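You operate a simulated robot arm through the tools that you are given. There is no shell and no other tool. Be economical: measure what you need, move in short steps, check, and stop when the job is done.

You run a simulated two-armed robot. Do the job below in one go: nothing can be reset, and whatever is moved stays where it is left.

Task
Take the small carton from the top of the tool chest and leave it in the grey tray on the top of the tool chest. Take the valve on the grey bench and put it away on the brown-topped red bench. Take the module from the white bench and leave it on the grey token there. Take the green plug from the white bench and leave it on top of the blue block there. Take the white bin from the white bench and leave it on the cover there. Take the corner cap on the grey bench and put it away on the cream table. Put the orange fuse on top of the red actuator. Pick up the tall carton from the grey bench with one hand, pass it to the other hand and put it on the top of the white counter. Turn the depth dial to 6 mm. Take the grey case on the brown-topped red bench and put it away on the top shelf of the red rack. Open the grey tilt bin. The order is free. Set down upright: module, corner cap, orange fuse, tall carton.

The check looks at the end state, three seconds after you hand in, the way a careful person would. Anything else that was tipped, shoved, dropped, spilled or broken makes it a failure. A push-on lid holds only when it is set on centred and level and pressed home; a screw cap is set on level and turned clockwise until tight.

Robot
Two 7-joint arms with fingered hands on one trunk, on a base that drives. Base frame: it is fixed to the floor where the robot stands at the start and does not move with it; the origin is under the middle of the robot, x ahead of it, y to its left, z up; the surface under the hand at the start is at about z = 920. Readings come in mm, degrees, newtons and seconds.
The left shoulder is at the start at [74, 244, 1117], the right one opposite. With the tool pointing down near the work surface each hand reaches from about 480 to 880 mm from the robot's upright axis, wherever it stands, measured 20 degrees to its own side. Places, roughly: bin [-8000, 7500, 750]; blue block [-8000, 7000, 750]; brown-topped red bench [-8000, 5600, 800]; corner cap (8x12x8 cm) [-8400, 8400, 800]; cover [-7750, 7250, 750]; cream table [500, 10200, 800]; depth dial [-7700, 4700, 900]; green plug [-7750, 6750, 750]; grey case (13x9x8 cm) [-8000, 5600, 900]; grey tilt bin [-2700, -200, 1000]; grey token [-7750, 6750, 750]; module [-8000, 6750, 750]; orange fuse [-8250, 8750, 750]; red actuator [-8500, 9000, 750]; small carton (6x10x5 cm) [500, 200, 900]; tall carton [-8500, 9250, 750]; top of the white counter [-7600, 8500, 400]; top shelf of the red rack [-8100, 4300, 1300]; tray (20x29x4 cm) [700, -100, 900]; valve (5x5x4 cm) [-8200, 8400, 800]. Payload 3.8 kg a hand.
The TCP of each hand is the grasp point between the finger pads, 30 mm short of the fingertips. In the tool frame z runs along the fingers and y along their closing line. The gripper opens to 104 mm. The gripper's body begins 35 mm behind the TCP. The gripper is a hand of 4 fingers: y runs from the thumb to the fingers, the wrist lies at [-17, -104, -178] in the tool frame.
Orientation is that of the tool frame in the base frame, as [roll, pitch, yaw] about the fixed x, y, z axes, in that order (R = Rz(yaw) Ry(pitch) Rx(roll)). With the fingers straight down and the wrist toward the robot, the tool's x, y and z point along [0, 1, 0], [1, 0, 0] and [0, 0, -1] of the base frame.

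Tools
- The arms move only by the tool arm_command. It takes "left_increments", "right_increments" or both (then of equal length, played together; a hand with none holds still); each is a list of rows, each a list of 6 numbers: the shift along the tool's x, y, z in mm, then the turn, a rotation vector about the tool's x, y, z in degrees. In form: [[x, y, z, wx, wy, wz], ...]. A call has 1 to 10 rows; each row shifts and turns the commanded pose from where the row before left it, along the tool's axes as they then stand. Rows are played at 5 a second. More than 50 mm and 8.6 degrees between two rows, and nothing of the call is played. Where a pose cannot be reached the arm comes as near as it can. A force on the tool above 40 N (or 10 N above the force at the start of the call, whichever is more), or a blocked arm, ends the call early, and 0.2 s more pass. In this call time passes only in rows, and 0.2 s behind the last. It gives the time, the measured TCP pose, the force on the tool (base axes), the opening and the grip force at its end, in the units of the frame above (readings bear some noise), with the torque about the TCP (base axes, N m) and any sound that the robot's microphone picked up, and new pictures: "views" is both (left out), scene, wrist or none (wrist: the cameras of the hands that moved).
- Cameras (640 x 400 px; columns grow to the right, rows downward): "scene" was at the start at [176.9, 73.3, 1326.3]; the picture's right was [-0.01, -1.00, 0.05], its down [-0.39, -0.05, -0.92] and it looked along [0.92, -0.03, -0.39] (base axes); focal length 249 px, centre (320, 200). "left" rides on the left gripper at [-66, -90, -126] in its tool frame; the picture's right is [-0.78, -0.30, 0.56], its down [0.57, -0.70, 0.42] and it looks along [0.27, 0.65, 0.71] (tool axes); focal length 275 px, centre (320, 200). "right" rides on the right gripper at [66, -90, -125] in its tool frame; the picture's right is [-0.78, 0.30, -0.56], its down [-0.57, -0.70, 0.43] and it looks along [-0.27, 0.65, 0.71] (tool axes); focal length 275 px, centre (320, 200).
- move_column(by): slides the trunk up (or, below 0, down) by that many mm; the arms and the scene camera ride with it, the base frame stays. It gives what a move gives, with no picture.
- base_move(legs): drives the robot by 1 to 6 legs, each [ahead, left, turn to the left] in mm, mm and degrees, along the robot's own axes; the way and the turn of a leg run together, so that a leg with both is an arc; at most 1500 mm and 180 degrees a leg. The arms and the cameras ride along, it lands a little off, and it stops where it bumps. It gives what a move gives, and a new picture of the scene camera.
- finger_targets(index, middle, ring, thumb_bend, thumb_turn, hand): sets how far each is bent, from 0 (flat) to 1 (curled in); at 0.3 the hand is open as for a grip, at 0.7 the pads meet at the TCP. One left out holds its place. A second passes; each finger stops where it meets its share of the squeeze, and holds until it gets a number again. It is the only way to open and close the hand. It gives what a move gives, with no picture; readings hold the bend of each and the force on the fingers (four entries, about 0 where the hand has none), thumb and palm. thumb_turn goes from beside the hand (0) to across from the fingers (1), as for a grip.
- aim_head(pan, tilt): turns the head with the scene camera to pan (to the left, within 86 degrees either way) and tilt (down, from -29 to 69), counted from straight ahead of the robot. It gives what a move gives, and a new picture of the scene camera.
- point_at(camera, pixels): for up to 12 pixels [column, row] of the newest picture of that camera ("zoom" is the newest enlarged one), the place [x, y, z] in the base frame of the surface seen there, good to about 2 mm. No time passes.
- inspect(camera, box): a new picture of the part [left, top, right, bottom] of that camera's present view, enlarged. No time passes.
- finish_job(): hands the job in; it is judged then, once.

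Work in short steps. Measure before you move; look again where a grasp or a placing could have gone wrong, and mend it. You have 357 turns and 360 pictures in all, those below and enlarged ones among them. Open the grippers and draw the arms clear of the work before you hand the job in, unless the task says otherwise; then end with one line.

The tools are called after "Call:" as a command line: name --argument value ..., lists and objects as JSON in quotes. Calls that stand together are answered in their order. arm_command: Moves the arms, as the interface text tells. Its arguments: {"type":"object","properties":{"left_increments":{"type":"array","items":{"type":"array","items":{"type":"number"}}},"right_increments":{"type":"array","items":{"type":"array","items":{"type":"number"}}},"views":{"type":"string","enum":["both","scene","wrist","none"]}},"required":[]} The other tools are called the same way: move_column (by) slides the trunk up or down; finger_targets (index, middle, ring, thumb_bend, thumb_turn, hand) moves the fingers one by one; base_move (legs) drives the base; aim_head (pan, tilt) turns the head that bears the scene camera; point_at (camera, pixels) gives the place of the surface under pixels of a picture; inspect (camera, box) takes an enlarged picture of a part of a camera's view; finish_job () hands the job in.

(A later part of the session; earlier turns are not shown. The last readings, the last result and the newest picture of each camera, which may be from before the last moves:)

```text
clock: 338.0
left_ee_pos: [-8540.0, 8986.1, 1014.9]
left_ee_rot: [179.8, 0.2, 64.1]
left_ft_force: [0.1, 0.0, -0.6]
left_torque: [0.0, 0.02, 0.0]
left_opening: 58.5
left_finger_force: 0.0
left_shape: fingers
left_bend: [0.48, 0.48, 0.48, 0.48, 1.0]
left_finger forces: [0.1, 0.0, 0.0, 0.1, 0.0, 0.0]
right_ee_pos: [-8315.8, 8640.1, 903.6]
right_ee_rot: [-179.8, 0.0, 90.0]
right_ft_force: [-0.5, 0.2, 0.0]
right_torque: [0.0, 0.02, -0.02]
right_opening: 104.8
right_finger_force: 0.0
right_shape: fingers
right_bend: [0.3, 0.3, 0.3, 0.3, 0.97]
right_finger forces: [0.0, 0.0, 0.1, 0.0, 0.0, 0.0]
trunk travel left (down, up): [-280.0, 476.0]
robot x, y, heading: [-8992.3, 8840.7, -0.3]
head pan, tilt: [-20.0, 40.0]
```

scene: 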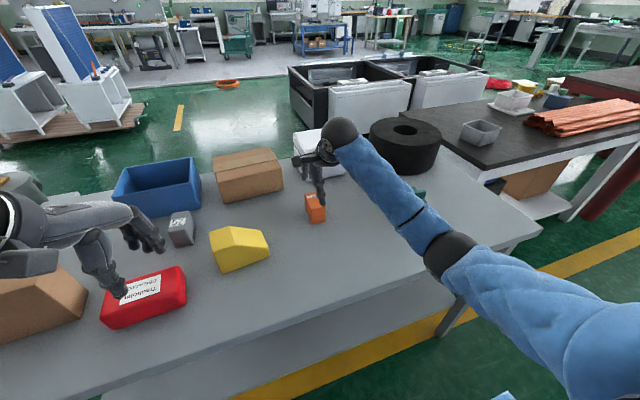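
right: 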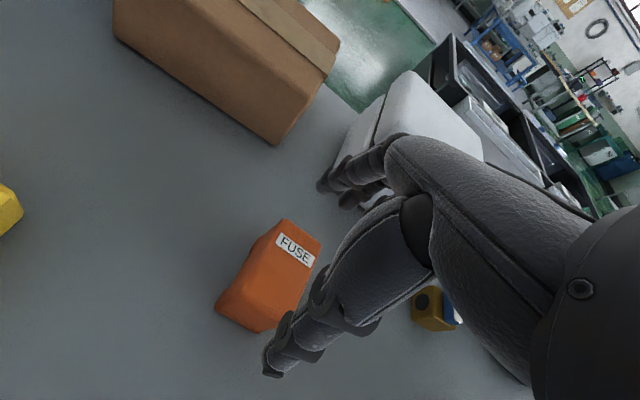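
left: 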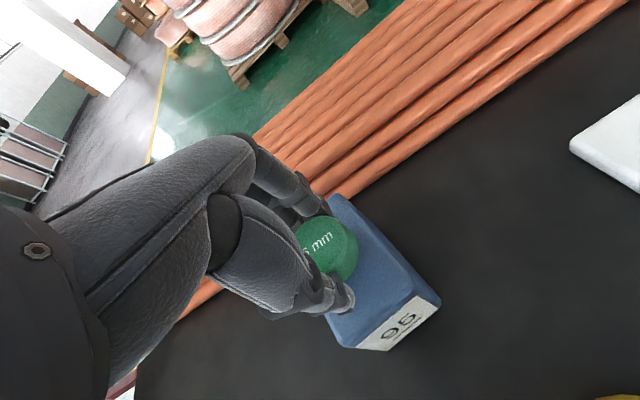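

Aligned. Descend to z≈823 and grip.

Call:
arm_command --right_increments '[[0, 0, 40, 0, 0, 0], [0, 0, 30, 0, 0, 0], [0, 0, 10, 0, 0, 0]]' --views "wrist"

Call:
finger_targets --hand "right" --index 0.7 --middle 0.7 --thumb_bend 0.7

Call:
arm_command --right_increments '[[0, 0, -30, 0, 0, 0], [0, 0, -40, 0, 0, 0], [0, 0, -40, 0, 0, 0]]' --views "wrist"

```text
clock: 338.8
left_ee_pos: [-8540.8, 8986.1, 1015.4]
left_ee_rot: [179.7, 0.2, 64.1]
left_ft_force: [0.3, 0.6, 0.5]
left_torque: [0.03, 0.02, 0.01]
left_opening: 58.5
left_finger_force: 0.1
left_shape: fingers
left_bend: [0.48, 0.48, 0.48, 0.48, 1.0]
left_finger forces: [0.1, 0.0, 0.1, 0.0, 0.0, 0.1]
right_ee_pos: [-8315.4, 8641.3, 825.2]
right_ee_rot: [180.0, -0.1, 90.0]
right_ft_force: [1.7, -0.1, 4.2]
right_torque: [0.06, -0.05, -0.03]
right_opening: 106.2
right_finger_force: 2.0
right_shape: fingers
right_bend: [0.29, 0.3, 0.3, 0.29, 0.97]
right_finger forces: [3.0, 0.0, 0.0, 0.0, 1.0, 0.0]
trunk travel left (down, up): [-280.0, 476.0]
robot x, y, heading: [-8992.0, 8841.5, -0.1]
head pan, tilt: [-20.0, 40.0]
```

right: 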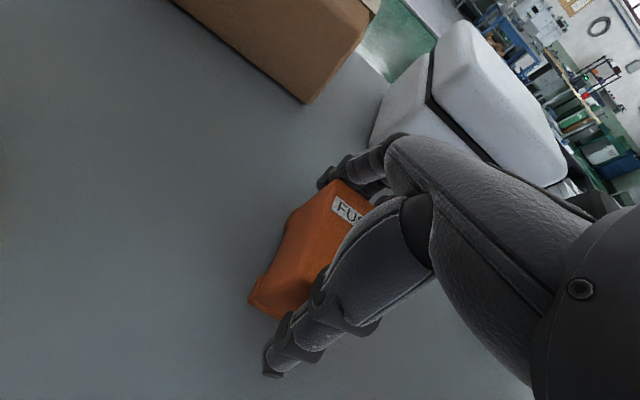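

```text
clock: 339.8
left_ee_pos: [-8540.7, 8985.2, 1017.2]
left_ee_rot: [179.9, 0.2, 64.0]
left_ft_force: [0.1, -0.1, 0.3]
left_torque: [0.0, 0.0, 0.01]
left_opening: 58.6
left_finger_force: 0.0
left_shape: fingers
left_bend: [0.48, 0.48, 0.48, 0.48, 1.0]
left_finger forces: [0.0, 0.0, 0.0, 0.1, 0.0, 0.0]
right_ee_pos: [-8316.4, 8641.5, 826.0]
right_ee_rot: [-180.0, 0.0, 90.0]
right_ft_force: [-2.2, -0.3, 10.8]
right_torque: [0.0, -0.38, -0.07]
right_opening: 77.4
right_finger_force: 30.7
right_shape: fingers
right_bend: [0.28, 0.44, 0.3, 0.58, 1.0]
right_finger forces: [18.6, 10.7, 0.1, 0.0, 32.9, 0.0]
trunk travel left (down, up): [-280.0, 476.0]
robot x, y, heading: [-8993.5, 8841.3, 0.1]
head pan, tilt: [-20.0, 40.0]
```

```text
clock: 340.6
left_ee_pos: [-8539.8, 8986.1, 1015.1]
left_ee_rot: [179.9, 0.2, 64.1]
left_ft_force: [0.2, -0.1, 0.4]
left_torque: [0.01, -0.04, 0.02]
left_opening: 58.5
left_finger_force: 0.0
left_shape: fingers
left_bend: [0.48, 0.48, 0.48, 0.48, 1.0]
left_finger forces: [0.0, 0.0, 0.1, 0.0, 0.1, 0.1]
right_ee_pos: [-8318.0, 8641.8, 936.2]
right_ee_rot: [-179.7, 0.0, 89.9]
right_ft_force: [0.6, -0.4, -1.8]
right_torque: [-0.01, -0.02, -0.02]
right_opening: 76.9
right_finger_force: 25.7
right_shape: fingers
right_bend: [0.28, 0.44, 0.3, 0.58, 1.0]
right_finger forces: [15.6, 10.1, 0.0, 0.0, 26.8, 0.0]
trunk travel left (down, up): [-280.0, 476.0]
robot x, y, heading: [-8987.7, 8843.5, 0.1]
head pan, tilt: [-20.0, 40.0]
```

right: 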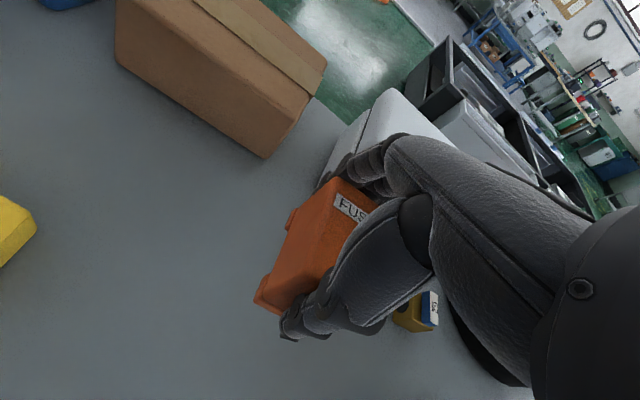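

Held. I check its attitude from the head camera.

Call:
inspect --camera "scene" --box '[260, 110, 400, 230]'

Call:
point_at --camera "right" --pixels '[[335, 182], [285, 255], [262, 300], [300, 215], [275, 310], [350, 235], [310, 260]]'

```text
3.33 times, centred on (330, 170) of scene
```

zoom: 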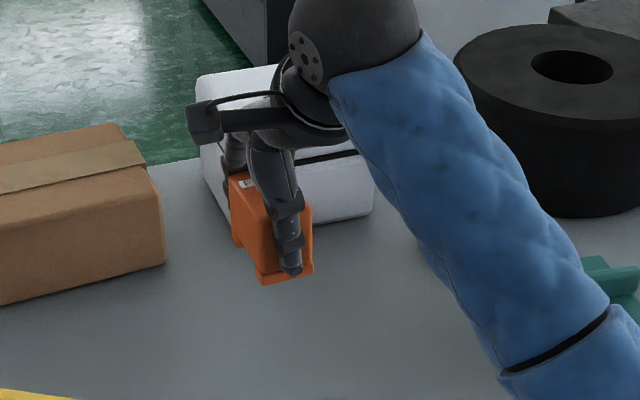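

```text
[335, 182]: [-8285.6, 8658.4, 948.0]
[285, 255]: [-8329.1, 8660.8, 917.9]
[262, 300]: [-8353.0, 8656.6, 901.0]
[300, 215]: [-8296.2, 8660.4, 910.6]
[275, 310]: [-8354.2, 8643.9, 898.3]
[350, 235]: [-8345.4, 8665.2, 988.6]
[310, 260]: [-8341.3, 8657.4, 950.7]
```

Level. I move the base +408 mm in y so the fuse comes near the actuator.

Call:
base_move --legs '[[0, 408, 0]]'

Call:
inspect --camera "scene" --box '[230, 130, 430, 290]'

```text
clock: 343.1
left_ee_pos: [-8537.4, 9386.8, 1015.1]
left_ee_rot: [179.8, 0.3, 63.9]
left_ft_force: [-0.6, -0.1, -0.6]
left_torque: [0.0, 0.01, 0.0]
left_opening: 58.7
left_finger_force: 0.0
left_shape: fingers
left_bend: [0.48, 0.48, 0.48, 0.48, 1.0]
left_finger forces: [0.0, 0.1, 0.0, 0.0, 0.0, 0.0]
right_ee_pos: [-8316.5, 9041.5, 935.8]
right_ee_rot: [-179.8, 0.1, 89.7]
right_ft_force: [0.6, 0.6, -0.9]
right_torque: [-0.03, 0.0, 0.0]
right_opening: 76.6
right_finger_force: 26.4
right_shape: fingers
right_bend: [0.28, 0.44, 0.3, 0.58, 1.0]
right_finger forces: [15.6, 10.2, 0.1, 0.0, 26.7, 0.0]
trunk travel left (down, up): [-280.0, 476.0]
robot x, y, heading: [-8985.7, 9251.0, -0.2]
head pan, tilt: [-20.0, 40.0]
```

scene: 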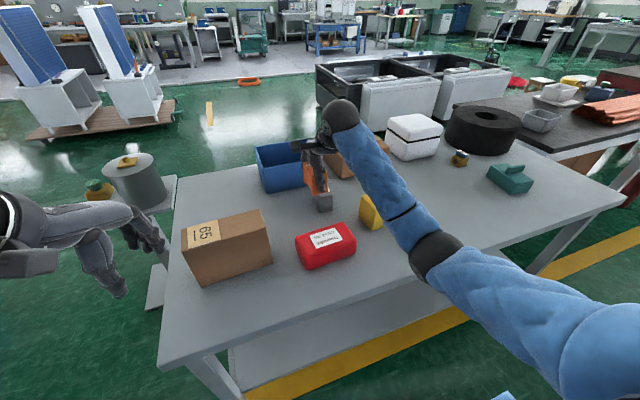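

```text
2.50 times, centred on (330, 210) of scene
```

zoom: 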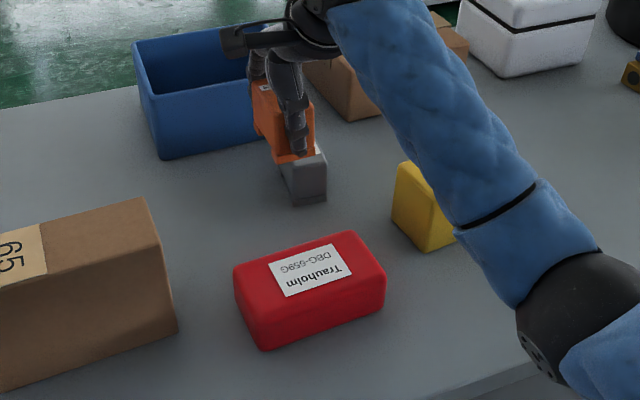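

Call:
point_at --camera "zoom" --pixels '[[242, 268], [350, 238], [380, 268], [262, 305], [310, 268], [300, 320], [330, 245], [255, 290]]'

```text
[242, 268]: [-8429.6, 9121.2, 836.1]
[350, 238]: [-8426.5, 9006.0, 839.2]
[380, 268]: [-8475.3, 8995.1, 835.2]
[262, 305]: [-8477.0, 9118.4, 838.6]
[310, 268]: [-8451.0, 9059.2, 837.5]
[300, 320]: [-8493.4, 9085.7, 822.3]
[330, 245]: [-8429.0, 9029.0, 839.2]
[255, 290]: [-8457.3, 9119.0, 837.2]
```

Actuator top centre (−8453, 9058), z 838. I bring the fuse over and lower (contact expected at TCP z≈881).

Call:
arm_command --right_increments '[[4, -34, 0, 0, 0, 0], [4, -34, 0, 0, 0, 0], [4, -34, 0, 0, 0, 0], [3, -34, 0, 0, 0, 0], [0, 0, 30, 0, 0, 0], [0, 0, 14, 0, 0, 0], [0, 0, 4, 0, 0, 0]]' --views "both"

Call:
inspect --camera "scene" --box '[230, 130, 430, 290]'

```text
clock: 344.7
left_ee_pos: [-8538.2, 9387.0, 1015.6]
left_ee_rot: [179.9, 0.3, 63.9]
left_ft_force: [-0.1, 0.5, 0.2]
left_torque: [0.01, 0.04, 0.02]
left_opening: 58.8
left_finger_force: 0.1
left_shape: fingers
left_bend: [0.48, 0.48, 0.48, 0.48, 1.0]
left_finger forces: [0.0, 0.1, 0.0, 0.0, 0.1, 0.0]
right_ee_pos: [-8453.3, 9056.3, 888.1]
right_ee_rot: [-179.8, 0.0, 89.7]
right_ft_force: [0.7, -0.3, -1.2]
right_torque: [0.01, 0.0, -0.03]
right_opening: 76.2
right_finger_force: 26.5
right_shape: fingers
right_bend: [0.28, 0.44, 0.3, 0.58, 1.0]
right_finger forces: [15.7, 10.0, 0.1, 0.0, 26.5, 0.0]
trunk travel left (down, up): [-280.0, 476.0]
robot x, y, heading: [-8989.0, 9245.3, -0.4]
head pan, tilt: [-20.0, 40.0]
```

scene: 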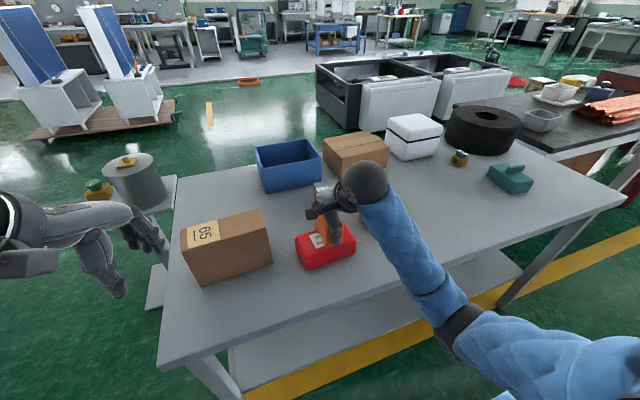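
right: 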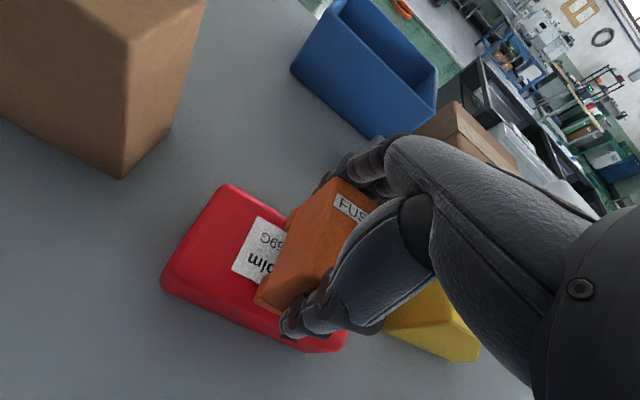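

```text
2.50 times, centred on (330, 210) of scene
```

zoom: 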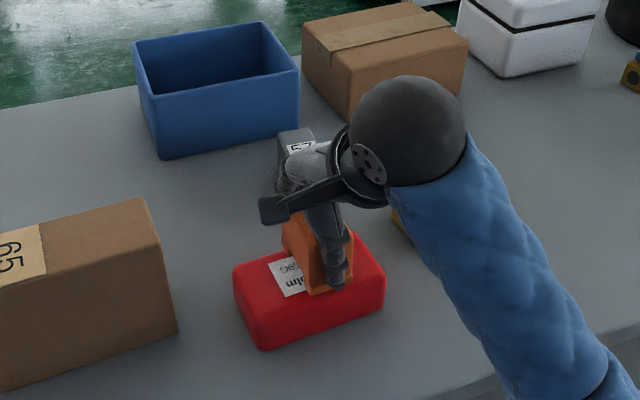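

Centred. Lower the last millimetres until contact.

Call:
arm_command --right_increments '[[0, 0, 3, 0, 0, 0], [0, 0, 2, 0, 0, 0], [0, 0, 2, 0, 0, 0], [0, 0, 1, 0, 0, 0]]' --views "none"

```text
clock: 345.7
left_ee_pos: [-8539.2, 9385.9, 1016.0]
left_ee_rot: [179.8, 0.2, 63.9]
left_ft_force: [0.4, 0.3, -0.6]
left_torque: [0.0, -0.02, -0.02]
left_opening: 58.3
left_finger_force: 0.2
left_shape: fingers
left_bend: [0.48, 0.48, 0.48, 0.48, 1.0]
left_finger forces: [0.0, 0.0, 0.1, 0.0, 0.1, 0.0]
right_ee_pos: [-8453.6, 9057.8, 881.8]
right_ee_rot: [179.9, 0.0, 89.7]
right_ft_force: [0.7, -1.0, 7.4]
right_torque: [0.12, -0.3, -0.03]
right_opening: 76.6
right_finger_force: 27.9
right_shape: fingers
right_bend: [0.28, 0.44, 0.3, 0.58, 1.0]
right_finger forces: [17.8, 10.5, 0.0, 0.0, 27.4, 0.0]
trunk travel left (down, up): [-280.0, 476.0]
robot x, y, heading: [-8984.8, 9244.9, -0.3]
head pan, tilt: [-20.0, 40.0]
```

Contact (7 N). Release and rise straight up.

Call:
finger_targets --hand "right" --index 0.3 --middle 0.3 --ring 0.3 --thumb_bend 0.3

Call:
arm_command --right_increments '[[0, 0, -15, 0, 0, 0], [0, 0, -30, 0, 0, 0], [0, 0, -40, 0, 0, 0], [0, 0, -40, 0, 0, 0]]' --views "both"

```text
clock: 346.7
left_ee_pos: [-8537.9, 9385.9, 1016.1]
left_ee_rot: [179.9, 0.2, 64.0]
left_ft_force: [-0.5, -0.3, 0.2]
left_torque: [0.02, 0.01, -0.02]
left_opening: 58.5
left_finger_force: 0.0
left_shape: fingers
left_bend: [0.48, 0.48, 0.48, 0.48, 1.0]
left_finger forces: [0.1, 0.1, 0.0, 0.0, 0.1, 0.0]
right_ee_pos: [-8452.5, 9056.1, 880.0]
right_ee_rot: [-179.8, 0.1, 89.7]
right_ft_force: [1.1, -0.5, 2.5]
right_torque: [0.04, -0.03, 0.0]
right_opening: 106.7
right_finger_force: 2.4
right_shape: fingers
right_bend: [0.29, 0.3, 0.3, 0.3, 0.97]
right_finger forces: [2.7, 0.0, 0.0, 0.0, 1.3, 0.1]
trunk travel left (down, up): [-280.0, 476.0]
robot x, y, heading: [-8988.3, 9249.1, -0.2]
head pan, tilt: [-20.0, 40.0]
```

```text
clock: 347.7
left_ee_pos: [-8539.7, 9387.2, 1016.0]
left_ee_rot: [179.8, 0.2, 63.9]
left_ft_force: [0.0, 1.2, 0.5]
left_torque: [-0.02, -0.01, 0.01]
left_opening: 58.6
left_finger_force: 0.1
left_shape: fingers
left_bend: [0.48, 0.48, 0.48, 0.48, 1.0]
left_finger forces: [0.0, 0.1, 0.0, 0.1, 0.0, 0.0]
right_ee_pos: [-8455.8, 9058.5, 1007.2]
right_ee_rot: [-179.6, 0.0, 89.7]
right_ft_force: [-0.3, -0.6, -0.2]
right_torque: [0.01, 0.02, 0.02]
right_opening: 104.8
right_finger_force: 0.0
right_shape: fingers
right_bend: [0.3, 0.3, 0.3, 0.3, 0.97]
right_finger forces: [0.0, 0.1, 0.1, 0.0, 0.0, 0.1]
trunk travel left (down, up): [-280.0, 476.0]
robot x, y, heading: [-8986.6, 9244.8, -0.3]
head pan, tilt: [-20.0, 40.0]
```

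scene: 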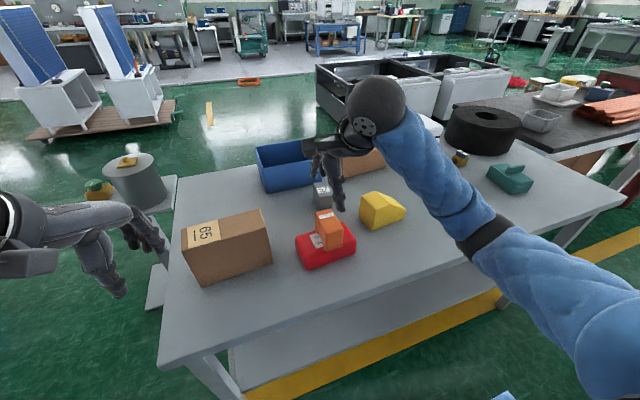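
right: 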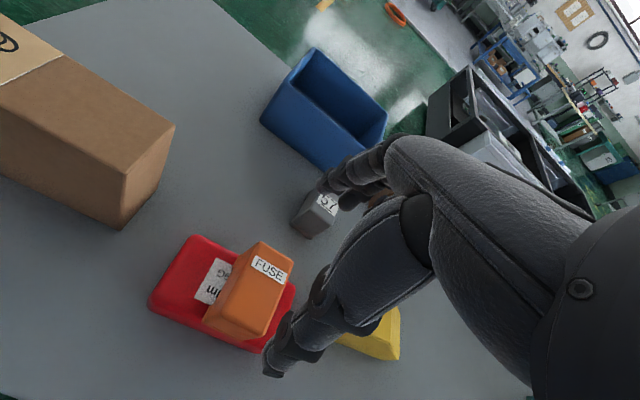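

Fuse stands on the actuator. Next the valve: I move the base right 627 mm and 110 mm ahead so the right hand is near it.

Call:
base_move --legs '[[0, -627, 0], [110, 0, 0.3]]'

Call:
aim_head --pan -15 --tilt 50

Call:
inspect --camera "right" --box '[100, 100, 420, 400]'

```text
clock: 352.0
left_ee_pos: [-8427.9, 8764.5, 1015.0]
left_ee_rot: [179.9, 0.2, 63.9]
left_ft_force: [0.4, 0.3, -0.2]
left_torque: [0.02, 0.04, -0.02]
left_opening: 58.5
left_finger_force: 0.2
left_shape: fingers
left_bend: [0.48, 0.48, 0.48, 0.48, 1.0]
left_finger forces: [0.0, 0.0, 0.0, 0.1, 0.0, 0.0]
right_ee_pos: [-8344.8, 8435.9, 1006.5]
right_ee_rot: [-179.8, 0.0, 89.8]
right_ft_force: [0.5, 0.3, 0.5]
right_torque: [0.0, 0.01, 0.03]
right_opening: 104.8
right_finger_force: 0.0
right_shape: fingers
right_bend: [0.3, 0.3, 0.3, 0.3, 0.97]
right_finger forces: [0.0, 0.0, 0.1, 0.0, 0.1, 0.0]
trunk travel left (down, up): [-280.0, 476.0]
robot x, y, heading: [-8882.7, 8623.1, -0.3]
head pan, tilt: [-20.0, 40.0]
```

scene: 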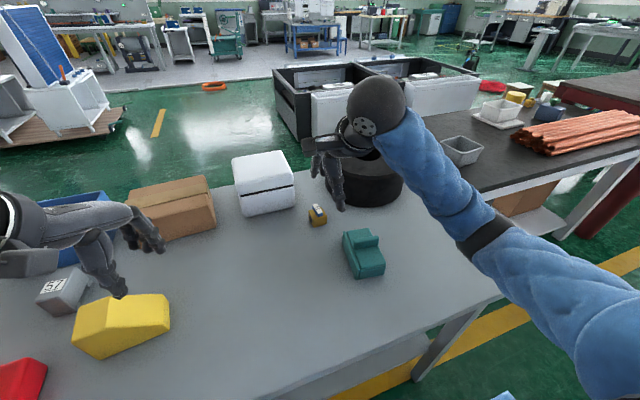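

```text
clock: 352.7
left_ee_pos: [-8430.6, 8765.0, 1015.1]
left_ee_rot: [-180.0, 0.2, 64.0]
left_ft_force: [0.7, -0.5, -0.4]
left_torque: [0.02, 0.02, -0.02]
left_opening: 58.4
left_finger_force: 0.0
left_shape: fingers
left_bend: [0.48, 0.48, 0.48, 0.48, 1.0]
left_finger forces: [0.1, 0.0, 0.0, 0.0, 0.0, 0.0]
right_ee_pos: [-8345.9, 8435.9, 1007.0]
right_ee_rot: [-179.7, 0.0, 89.9]
right_ft_force: [-0.6, 1.2, 0.6]
right_torque: [0.0, 0.0, 0.01]
right_opening: 104.8
right_finger_force: 0.1
right_shape: fingers
right_bend: [0.3, 0.3, 0.3, 0.3, 0.97]
right_finger forces: [0.1, 0.1, 0.0, 0.0, 0.0, 0.1]
trunk travel left (down, up): [-280.0, 476.0]
robot x, y, heading: [-8880.1, 8622.4, -0.2]
head pan, tilt: [-15.0, 50.0]
```

scene: 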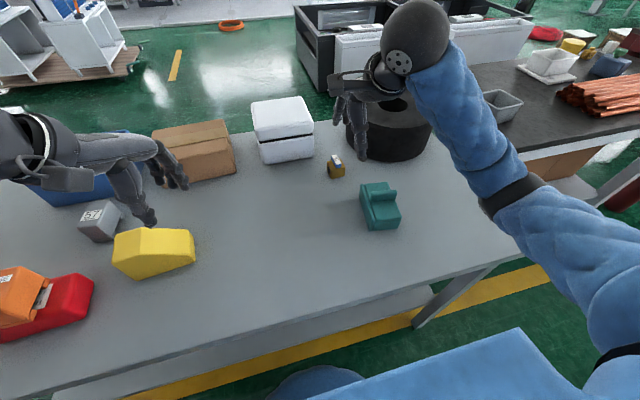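

```text
1.33 times, centred on (260, 250) of right
```

zoom: 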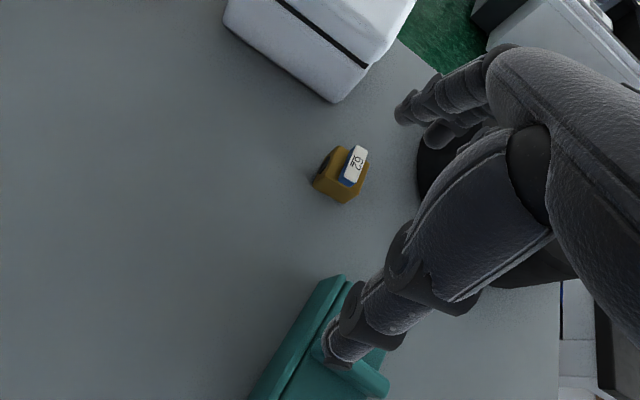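

Call:
inspect --camera "scene" --box '[310, 110, 420, 240]'

Call:
point_at --camera "zoom" --pixels '[[118, 70], [140, 135], [170, 150], [60, 175], [100, 180], [75, 160], [85, 150], [62, 205], [100, 205], [70, 140], [250, 160], [80, 195]]'

```text
3.08 times, centred on (365, 175) of scene
```

zoom: 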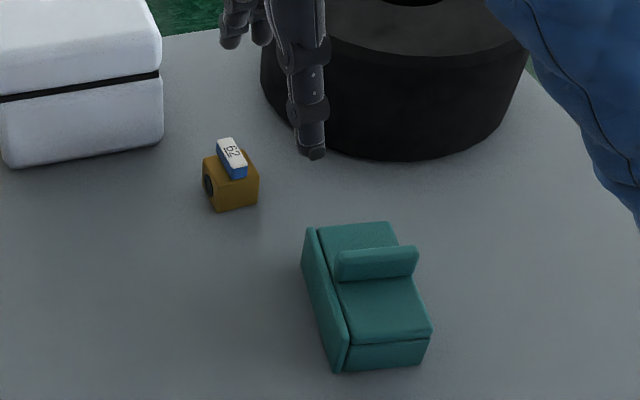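

```text
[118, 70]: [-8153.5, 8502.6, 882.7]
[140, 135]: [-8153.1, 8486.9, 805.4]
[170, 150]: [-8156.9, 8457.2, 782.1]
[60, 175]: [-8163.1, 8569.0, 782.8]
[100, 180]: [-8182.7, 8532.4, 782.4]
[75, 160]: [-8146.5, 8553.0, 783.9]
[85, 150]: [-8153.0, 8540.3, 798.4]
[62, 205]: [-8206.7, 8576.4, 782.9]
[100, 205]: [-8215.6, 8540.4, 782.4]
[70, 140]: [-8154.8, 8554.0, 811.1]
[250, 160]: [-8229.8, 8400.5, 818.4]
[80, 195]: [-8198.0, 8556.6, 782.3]
```

Call:
point_at --camera "zoom" --pixels '[[207, 158], [250, 155], [258, 178], [213, 185], [215, 210], [255, 203], [228, 145], [240, 172], [380, 155], [270, 110], [300, 158], [450, 140]]'

```text
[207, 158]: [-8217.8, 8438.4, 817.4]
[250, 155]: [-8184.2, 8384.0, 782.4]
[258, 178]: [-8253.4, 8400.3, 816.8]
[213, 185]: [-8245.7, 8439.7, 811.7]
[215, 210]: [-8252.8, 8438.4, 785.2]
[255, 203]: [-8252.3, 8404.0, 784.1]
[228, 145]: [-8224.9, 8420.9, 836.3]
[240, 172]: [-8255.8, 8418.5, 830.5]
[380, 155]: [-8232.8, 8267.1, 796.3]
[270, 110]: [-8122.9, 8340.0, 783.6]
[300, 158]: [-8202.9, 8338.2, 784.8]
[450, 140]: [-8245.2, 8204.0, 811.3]
```

Valve body centre (−8235, 8420), top 818 (lever 836). I preshape and approach.

Call:
finger_targets --hand "right" --index 0.48 --middle 0.48 --ring 0.48 --thumb_bend 0.48

Call:
arm_command --right_increments '[[-6, 37, 0, 0, 0, 0], [-6, 37, 0, 0, 0, 0], [-6, 37, 0, 0, 0, 0], [0, 0, 45, 0, 0, 0], [0, 0, 45, 0, 0, 0], [0, 0, 30, 0, 0, 0]]' --views "wrist"

```text
clock: 353.7
left_ee_pos: [-8430.3, 8764.8, 1016.4]
left_ee_rot: [179.9, 0.2, 63.9]
left_ft_force: [-0.3, 0.7, 0.5]
left_torque: [0.03, 0.03, 0.0]
left_opening: 58.4
left_finger_force: 0.1
left_shape: fingers
left_bend: [0.48, 0.48, 0.48, 0.48, 1.0]
left_finger forces: [0.1, 0.0, 0.1, 0.0, 0.0, 0.0]
right_ee_pos: [-8346.5, 8436.2, 1007.7]
right_ee_rot: [-179.8, 0.0, 89.7]
right_ft_force: [0.4, -0.2, -0.3]
right_torque: [-0.03, 0.02, -0.01]
right_opening: 59.4
right_finger_force: 0.0
right_shape: fingers
right_bend: [0.48, 0.48, 0.48, 0.48, 1.0]
right_finger forces: [0.0, 0.1, 0.0, 0.1, 0.1, 0.0]
trunk travel left (down, up): [-280.0, 476.0]
robot x, y, heading: [-8879.4, 8619.6, -0.1]
head pan, tilt: [-15.0, 50.0]
```

```text
clock: 355.1
left_ee_pos: [-8431.9, 8764.2, 1015.1]
left_ee_rot: [179.8, 0.2, 63.9]
left_ft_force: [0.1, 0.3, -0.3]
left_torque: [0.01, -0.01, 0.0]
left_opening: 58.3
left_finger_force: 0.0
left_shape: fingers
left_bend: [0.48, 0.48, 0.48, 0.48, 1.0]
left_finger forces: [0.0, 0.1, 0.0, 0.0, 0.1, 0.0]
right_ee_pos: [-8234.1, 8417.9, 886.0]
right_ee_rot: [-179.8, 0.0, 89.8]
right_ft_force: [-1.0, -0.4, -0.3]
right_torque: [0.01, 0.0, 0.0]
right_opening: 59.4
right_finger_force: 0.1
right_shape: fingers
right_bend: [0.48, 0.48, 0.48, 0.48, 1.0]
right_finger forces: [0.1, 0.1, 0.1, 0.0, 0.0, 0.1]
trunk travel left (down, up): [-280.0, 476.0]
robot x, y, heading: [-8881.8, 8625.1, -0.2]
head pan, tilt: [-15.0, 50.0]
```

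right: 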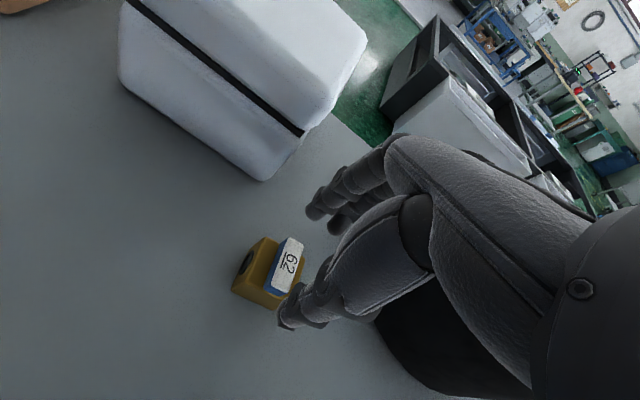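

Descend to z≈818, grip and lift.

Call:
arm_command --right_increments '[[0, 0, 35, 0, 0, 0], [0, 0, 25, 0, 0, 0], [0, 0, 8, 0, 0, 0]]' --views "none"

Call:
finger_targets --hand "right" --index 0.7 --middle 0.7 --thumb_bend 0.7

Call:
arm_command --right_increments '[[0, 0, -30, 0, 0, 0], [0, 0, -45, 0, 0, 0], [0, 0, -45, 0, 0, 0], [0, -40, -20, 0, 0, 0], [0, -40, 0, 0, 0, 0], [0, -40, 0, 0, 0, 0]]' --views "wrist"

```text
clock: 355.9
left_ee_pos: [-8431.6, 8764.3, 1015.3]
left_ee_rot: [179.8, 0.2, 63.9]
left_ft_force: [-0.2, 0.3, -0.1]
left_torque: [-0.02, -0.02, 0.01]
left_opening: 58.4
left_finger_force: 0.1
left_shape: fingers
left_bend: [0.48, 0.48, 0.48, 0.48, 1.0]
left_finger forces: [0.1, 0.1, 0.0, 0.2, 0.0, 0.0]
right_ee_pos: [-8235.6, 8416.8, 816.1]
right_ee_rot: [-179.8, 0.0, 89.8]
right_ft_force: [-0.3, -0.1, 0.5]
right_torque: [0.02, 0.04, 0.0]
right_opening: 59.0
right_finger_force: 0.1
right_shape: fingers
right_bend: [0.48, 0.48, 0.48, 0.48, 1.0]
right_finger forces: [0.1, 0.1, 0.0, 0.0, 0.1, 0.0]
trunk travel left (down, up): [-280.0, 476.0]
robot x, y, heading: [-8879.8, 8625.0, -0.2]
head pan, tilt: [-15.0, 50.0]
```

```text
clock: 356.9
left_ee_pos: [-8430.9, 8764.7, 1016.9]
left_ee_rot: [179.8, 0.2, 64.0]
left_ft_force: [0.7, -0.2, 0.1]
left_torque: [-0.02, -0.01, -0.01]
left_opening: 58.4
left_finger_force: 0.1
left_shape: fingers
left_bend: [0.48, 0.48, 0.48, 0.48, 1.0]
left_finger forces: [0.0, 0.0, 0.0, 0.0, 0.0, 0.0]
right_ee_pos: [-8236.3, 8416.8, 817.0]
right_ee_rot: [-179.8, 0.0, 89.7]
right_ft_force: [0.7, -0.5, 0.7]
right_torque: [-0.03, -0.06, 0.02]
right_opening: 38.8
right_finger_force: 15.5
right_shape: fingers
right_bend: [0.58, 0.59, 0.48, 0.56, 1.0]
right_finger forces: [8.0, 8.1, 0.0, 0.0, 15.1, 0.1]
trunk travel left (down, up): [-280.0, 476.0]
robot x, y, heading: [-8880.9, 8621.6, -0.6]
head pan, tilt: [-15.0, 50.0]
```

```text
clock: 358.3
left_ee_pos: [-8431.1, 8763.2, 1014.7]
left_ee_rot: [179.9, 0.2, 64.0]
left_ft_force: [-0.5, 0.4, -0.4]
left_torque: [0.01, -0.02, -0.01]
left_opening: 58.7
left_finger_force: 0.1
left_shape: fingers
left_bend: [0.48, 0.48, 0.48, 0.48, 1.0]
left_finger forces: [0.0, 0.0, 0.1, 0.0, 0.0, 0.1]
right_ee_pos: [-8356.1, 8415.1, 958.3]
right_ee_rot: [-179.8, 0.1, 89.8]
right_ft_force: [-0.1, -0.4, -4.5]
right_torque: [0.02, -0.03, 0.02]
right_opening: 38.7
right_finger_force: 15.5
right_shape: fingers
right_bend: [0.59, 0.6, 0.48, 0.56, 1.0]
right_finger forces: [7.7, 7.3, 0.1, 0.0, 15.0, 0.1]
trunk travel left (down, up): [-280.0, 476.0]
robot x, y, heading: [-8879.6, 8621.1, -0.5]
head pan, tilt: [-15.0, 50.0]
```

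right: 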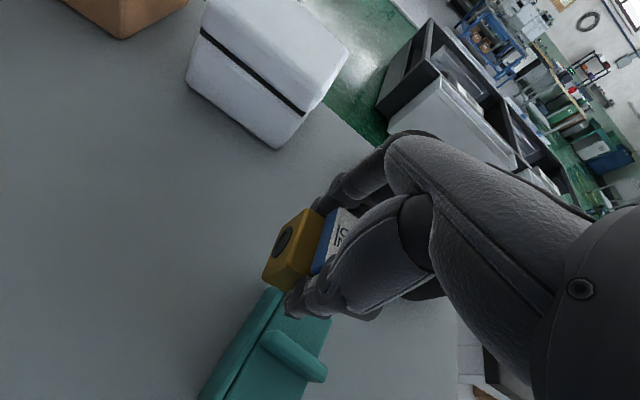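

Valve held (≈4.5 N). I drive south along the aisle to the red bench's rear side.

Call:
base_move --legs '[[-60, -1200, 0.5], [0, -1150, 0]]'

Call:
aim_head --pan -15 --tilt 35

```text
clock: 369.9
left_ee_pos: [-8454.1, 6426.2, 1016.4]
left_ee_rot: [179.9, 0.2, 65.7]
left_ft_force: [-0.2, -0.3, -0.1]
left_torque: [0.01, 0.01, -0.02]
left_opening: 58.4
left_finger_force: 0.0
left_shape: fingers
left_bend: [0.48, 0.48, 0.48, 0.48, 1.0]
left_finger forces: [0.1, 0.0, 0.0, 0.0, 0.0, 0.1]
right_ee_pos: [-8367.3, 6079.2, 958.2]
right_ee_rot: [-179.9, 0.0, 91.7]
right_ft_force: [0.2, -0.4, -3.3]
right_torque: [0.0, -0.03, -0.03]
right_opening: 38.8
right_finger_force: 15.1
right_shape: fingers
right_bend: [0.59, 0.6, 0.48, 0.56, 1.0]
right_finger forces: [7.6, 7.2, 0.0, 0.0, 15.0, 0.0]
trunk travel left (down, up): [-280.0, 476.0]
robot x, y, heading: [-8902.0, 6268.5, 1.3]
head pan, tilt: [-15.0, 50.0]
```

scene: 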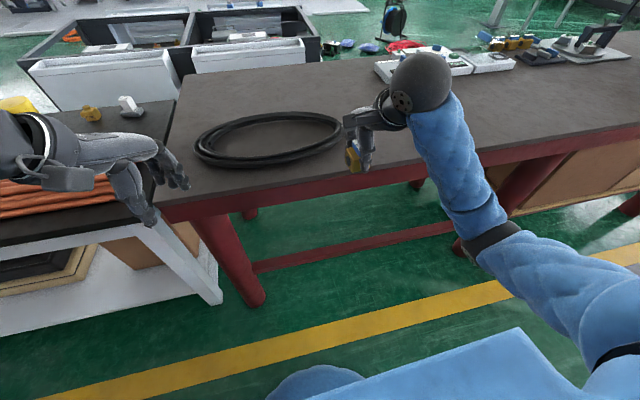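

```text
clock: 370.6
left_ee_pos: [-8454.5, 6425.1, 1016.7]
left_ee_rot: [180.0, 0.1, 65.7]
left_ft_force: [0.0, 0.0, -0.4]
left_torque: [0.01, 0.04, -0.01]
left_opening: 58.5
left_finger_force: 0.0
left_shape: fingers
left_bend: [0.48, 0.48, 0.48, 0.48, 1.0]
left_finger forces: [0.1, 0.0, 0.0, 0.1, 0.0, 0.0]
right_ee_pos: [-8367.9, 6079.4, 958.9]
right_ee_rot: [-179.7, 0.0, 91.7]
right_ft_force: [0.1, 0.1, -3.7]
right_torque: [-0.04, 0.0, -0.02]
right_opening: 38.7
right_finger_force: 15.3
right_shape: fingers
right_bend: [0.59, 0.6, 0.48, 0.56, 1.0]
right_finger forces: [7.6, 7.3, 0.0, 0.1, 14.9, 0.0]
trunk travel left (down, up): [-280.0, 476.0]
robot x, y, heading: [-8902.2, 6269.8, 1.3]
head pan, tilt: [-15.0, 35.0]
```

scene: 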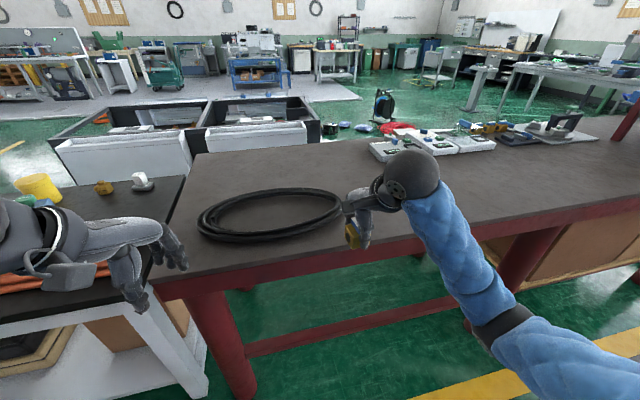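

Call:
point_at --camera "scene" --pixels '[[300, 262], [470, 215], [450, 190], [480, 180], [345, 210], [340, 195], [440, 170], [520, 200]]'

```text
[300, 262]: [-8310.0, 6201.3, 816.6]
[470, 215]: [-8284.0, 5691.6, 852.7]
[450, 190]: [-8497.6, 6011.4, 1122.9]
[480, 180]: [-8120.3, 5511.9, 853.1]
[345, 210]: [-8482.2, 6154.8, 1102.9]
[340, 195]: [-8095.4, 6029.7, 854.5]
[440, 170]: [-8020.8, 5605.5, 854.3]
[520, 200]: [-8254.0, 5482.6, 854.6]
```

Free spot at about (−8170, 5860), top 853. I move the base 217 mm right and 195 mm ahead.

Call:
base_move --legs '[[0, -217, -1.3], [195, 0, 0]]'

Call:
arm_command --right_increments '[[0, 0, 35, 0, 0, 0], [0, 0, 20, 0, 0, 0], [0, 0, 5, 0, 0, 0]]' --views "both"

```text
clock: 373.5
left_ee_pos: [-8252.7, 6195.4, 1015.1]
left_ee_rot: [179.8, 0.3, 64.3]
left_ft_force: [-0.1, -0.1, 0.2]
left_torque: [-0.03, -0.01, 0.03]
left_opening: 58.3
left_finger_force: 0.0
left_shape: fingers
left_bend: [0.48, 0.48, 0.48, 0.48, 1.0]
left_finger forces: [0.0, 0.0, 0.0, 0.0, 0.0, 0.0]
right_ee_pos: [-8174.9, 5850.1, 957.5]
right_ee_rot: [-179.6, 0.0, 90.3]
right_ft_force: [0.7, 0.7, -5.0]
right_torque: [0.0, 0.0, -0.04]
right_opening: 38.6
right_finger_force: 14.9
right_shape: fingers
right_bend: [0.59, 0.6, 0.48, 0.56, 1.0]
right_finger forces: [7.6, 7.3, 0.0, 0.1, 14.8, 0.0]
trunk travel left (down, up): [-280.0, 476.0]
robot x, y, heading: [-8703.5, 6053.7, 0.0]
head pan, tilt: [-15.0, 35.0]
```

scene: 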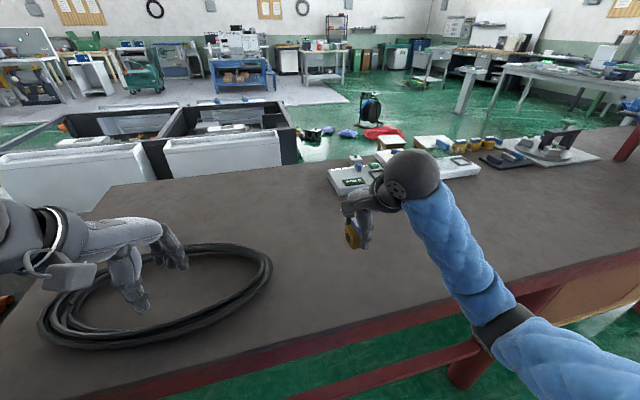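

```text
clock: 374.3
left_ee_pos: [-8253.2, 6197.0, 1015.6]
left_ee_rot: [179.9, 0.2, 64.3]
left_ft_force: [0.6, 0.7, 0.0]
left_torque: [0.03, -0.01, 0.02]
left_opening: 58.4
left_finger_force: 0.0
left_shape: fingers
left_bend: [0.48, 0.48, 0.48, 0.48, 1.0]
left_finger forces: [0.0, 0.0, 0.1, 0.0, 0.0, 0.0]
right_ee_pos: [-8176.0, 5848.6, 897.4]
right_ee_rot: [-179.8, 0.0, 90.2]
right_ft_force: [-0.3, 0.1, -3.8]
right_torque: [-0.03, -0.02, 0.02]
right_opening: 38.4
right_finger_force: 14.5
right_shape: fingers
right_bend: [0.59, 0.6, 0.48, 0.56, 1.0]
right_finger forces: [7.5, 7.1, 0.1, 0.0, 14.4, 0.1]
trunk travel left (down, up): [-280.0, 476.0]
robot x, y, heading: [-8703.7, 6048.0, 0.1]
head pan, tilt: [-15.0, 35.0]
```

scene: 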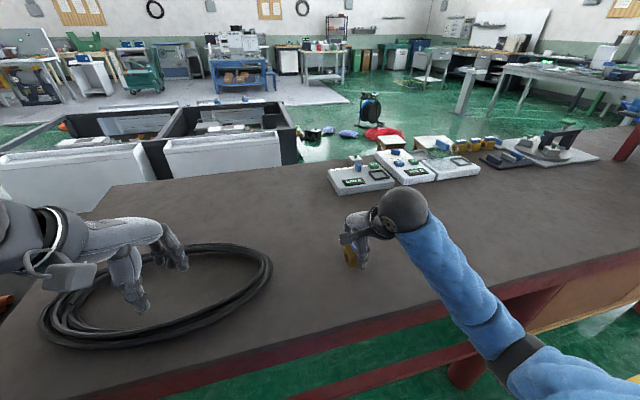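
right: 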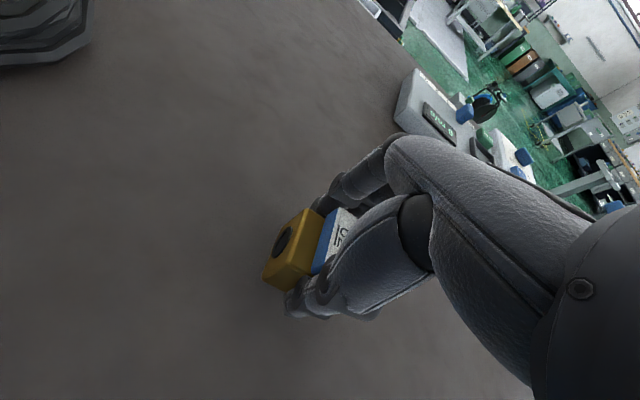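

Free surface below. Lower to contact (TCP z≈887), release, rise.

Call:
arm_command --right_increments '[[0, 0, 6, 0, 0, 0], [0, 0, 3, 0, 0, 0], [0, 0, 2, 0, 0, 0]]' --views "none"

Call:
finger_targets --hand "right" --index 0.48 --middle 0.48 --thumb_bend 0.48

Call:
arm_command --right_increments '[[0, 0, -20, 0, 0, 0], [0, 0, -40, 0, 0, 0], [0, 0, -40, 0, 0, 0], [0, 0, -30, 0, 0, 0]]' --views "wrist"

```text
clock: 375.1
left_ee_pos: [-8254.5, 6196.0, 1016.3]
left_ee_rot: [179.9, 0.2, 64.3]
left_ft_force: [0.4, 0.7, -0.5]
left_torque: [0.02, -0.04, -0.02]
left_opening: 58.5
left_finger_force: 0.1
left_shape: fingers
left_bend: [0.48, 0.48, 0.48, 0.48, 1.0]
left_finger forces: [0.0, 0.0, 0.0, 0.0, 0.0, 0.0]
right_ee_pos: [-8175.1, 5850.1, 886.6]
right_ee_rot: [-179.9, 0.1, 90.2]
right_ft_force: [-0.2, -0.6, -0.4]
right_torque: [0.01, -0.05, -0.04]
right_opening: 38.6
right_finger_force: 15.3
right_shape: fingers
right_bend: [0.59, 0.6, 0.48, 0.56, 1.0]
right_finger forces: [7.9, 7.3, 0.1, 0.0, 15.7, 0.1]
trunk travel left (down, up): [-280.0, 476.0]
robot x, y, heading: [-8702.6, 6052.5, -0.1]
head pan, tilt: [-15.0, 35.0]
```

```text
clock: 376.1
left_ee_pos: [-8253.4, 6196.1, 1016.0]
left_ee_rot: [179.9, 0.2, 64.3]
left_ft_force: [-0.4, 0.3, 0.4]
left_torque: [0.04, -0.01, -0.04]
left_opening: 58.6
left_finger_force: 0.0
left_shape: fingers
left_bend: [0.48, 0.48, 0.48, 0.48, 1.0]
left_finger forces: [0.0, 0.0, 0.0, 0.0, 0.1, 0.0]
right_ee_pos: [-8176.1, 5849.1, 886.7]
right_ee_rot: [-179.8, 0.0, 90.2]
right_ft_force: [-0.5, -0.2, -0.9]
right_torque: [-0.05, 0.02, 0.01]
right_opening: 58.3
right_finger_force: 0.0
right_shape: fingers
right_bend: [0.48, 0.48, 0.48, 0.48, 1.0]
right_finger forces: [0.0, 0.0, 0.1, 0.1, 0.0, 0.0]
trunk travel left (down, up): [-280.0, 476.0]
robot x, y, heading: [-8702.8, 6047.2, 0.1]
head pan, tilt: [-15.0, 35.0]
```

```text
clock: 377.1
left_ee_pos: [-8252.4, 6196.5, 1016.3]
left_ee_rot: [179.8, 0.2, 64.3]
left_ft_force: [-0.2, -0.9, 0.4]
left_torque: [-0.02, 0.04, 0.02]
left_opening: 58.6
left_finger_force: 0.1
left_shape: fingers
left_bend: [0.48, 0.48, 0.48, 0.48, 1.0]
left_finger forces: [0.1, 0.1, 0.0, 0.0, 0.0, 0.0]
right_ee_pos: [-8177.1, 5849.9, 1017.6]
right_ee_rot: [-179.7, 0.1, 90.1]
right_ft_force: [-0.4, 0.3, -0.4]
right_torque: [0.03, 0.02, -0.03]
right_opening: 58.6
right_finger_force: 0.1
right_shape: fingers
right_bend: [0.48, 0.48, 0.48, 0.48, 1.0]
right_finger forces: [0.0, 0.0, 0.0, 0.1, 0.1, 0.0]
trunk travel left (down, up): [-280.0, 476.0]
robot x, y, heading: [-8698.7, 6054.5, 0.3]
head pan, tilt: [-15.0, 35.0]
```

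right: 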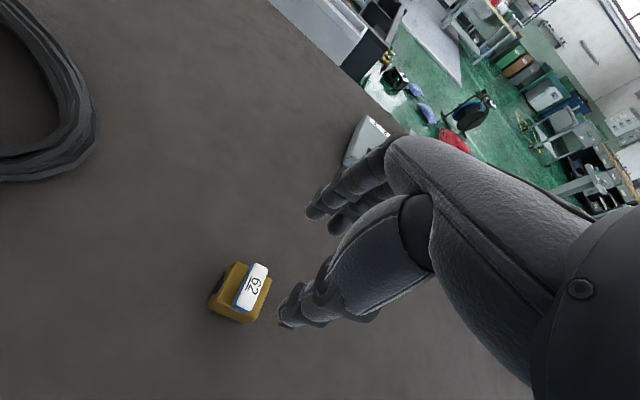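

Valve placed. Now back north for the tall carton: plan is to pick it with the left hand from its north end (fingers horizontal, pointing −y), then hand over to the right hand gripping from the top. I drive back to y≈9340.

Call:
base_move --legs '[[-260, 0, 0], [0, 1100, 0], [0, 1100, 0], [0, 1090, 0]]'

Call:
aim_head --pan -5 --tilt 45

```text
clock: 394.7
left_ee_pos: [-8477.4, 9500.4, 1015.5]
left_ee_rot: [179.8, 0.3, 63.2]
left_ft_force: [-0.5, 0.3, 1.0]
left_torque: [-0.02, 0.0, -0.05]
left_opening: 58.7
left_finger_force: 0.1
left_shape: fingers
left_bend: [0.48, 0.48, 0.48, 0.48, 1.0]
left_finger forces: [0.0, 0.1, 0.0, 0.1, 0.0, 0.0]
right_ee_pos: [-8407.2, 9153.2, 1017.6]
right_ee_rot: [-179.8, 0.0, 89.2]
right_ft_force: [-0.3, 0.1, 0.3]
right_torque: [-0.01, 0.0, 0.01]
right_opening: 58.7
right_finger_force: 0.0
right_shape: fingers
right_bend: [0.48, 0.48, 0.48, 0.48, 1.0]
right_finger forces: [0.0, 0.0, 0.0, 0.0, 0.0, 0.0]
trunk travel left (down, up): [-280.0, 476.0]
robot x, y, heading: [-8930.9, 9363.8, -1.0]
head pan, tilt: [-15.0, 35.0]
```

scene: 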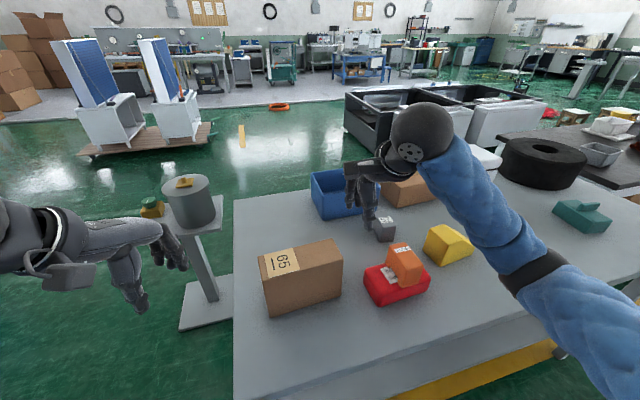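

```text
clock: 395.4
left_ee_pos: [-8476.9, 9499.6, 1015.2]
left_ee_rot: [179.8, 0.2, 63.2]
left_ft_force: [-0.2, 0.0, 0.2]
left_torque: [0.04, -0.01, 0.01]
left_opening: 58.1
left_finger_force: 0.1
left_shape: fingers
left_bend: [0.48, 0.48, 0.48, 0.48, 1.0]
left_finger forces: [0.0, 0.0, 0.0, 0.0, 0.0, 0.0]
right_ee_pos: [-8408.0, 9152.7, 1017.5]
right_ee_rot: [-179.6, 0.0, 89.1]
right_ft_force: [-0.1, -0.3, -1.2]
right_torque: [0.01, -0.01, 0.02]
right_opening: 58.6
right_finger_force: 0.1
right_shape: fingers
right_bend: [0.48, 0.48, 0.48, 0.48, 1.0]
right_finger forces: [0.0, 0.0, 0.0, 0.0, 0.0, 0.0]
trunk travel left (down, up): [-280.0, 476.0]
robot x, y, heading: [-8927.0, 9365.3, -0.9]
head pan, tilt: [-5.0, 45.0]
```

scene: 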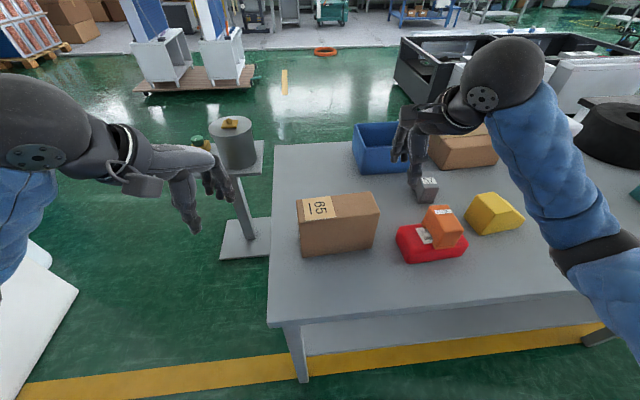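

I measure the carton precisely.

Call:
inspect --camera "scene" --box '[285, 180, 395, 265]'

Call:
point_at --camera "scene" --pixels '[[299, 200], [366, 194], [379, 211], [300, 222], [302, 252], [375, 243], [340, 205], [340, 235]]'

```text
4.71 times, centred on (340, 222) of scene
```

zoom: 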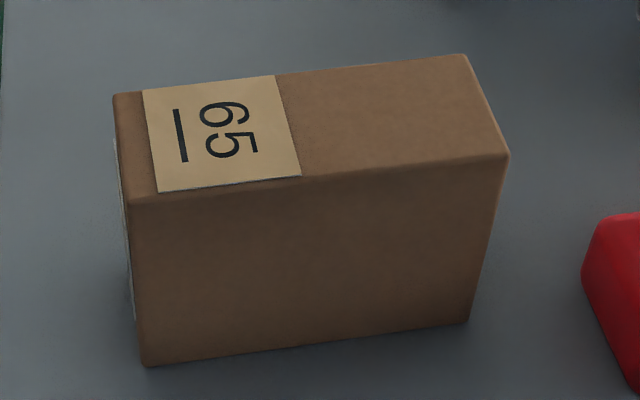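

```text
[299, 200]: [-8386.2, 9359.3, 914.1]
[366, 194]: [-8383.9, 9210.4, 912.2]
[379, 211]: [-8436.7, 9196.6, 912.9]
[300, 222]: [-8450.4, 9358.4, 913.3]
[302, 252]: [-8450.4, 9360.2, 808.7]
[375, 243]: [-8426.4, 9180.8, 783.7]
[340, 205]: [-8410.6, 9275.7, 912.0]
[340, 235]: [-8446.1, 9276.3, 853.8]
```

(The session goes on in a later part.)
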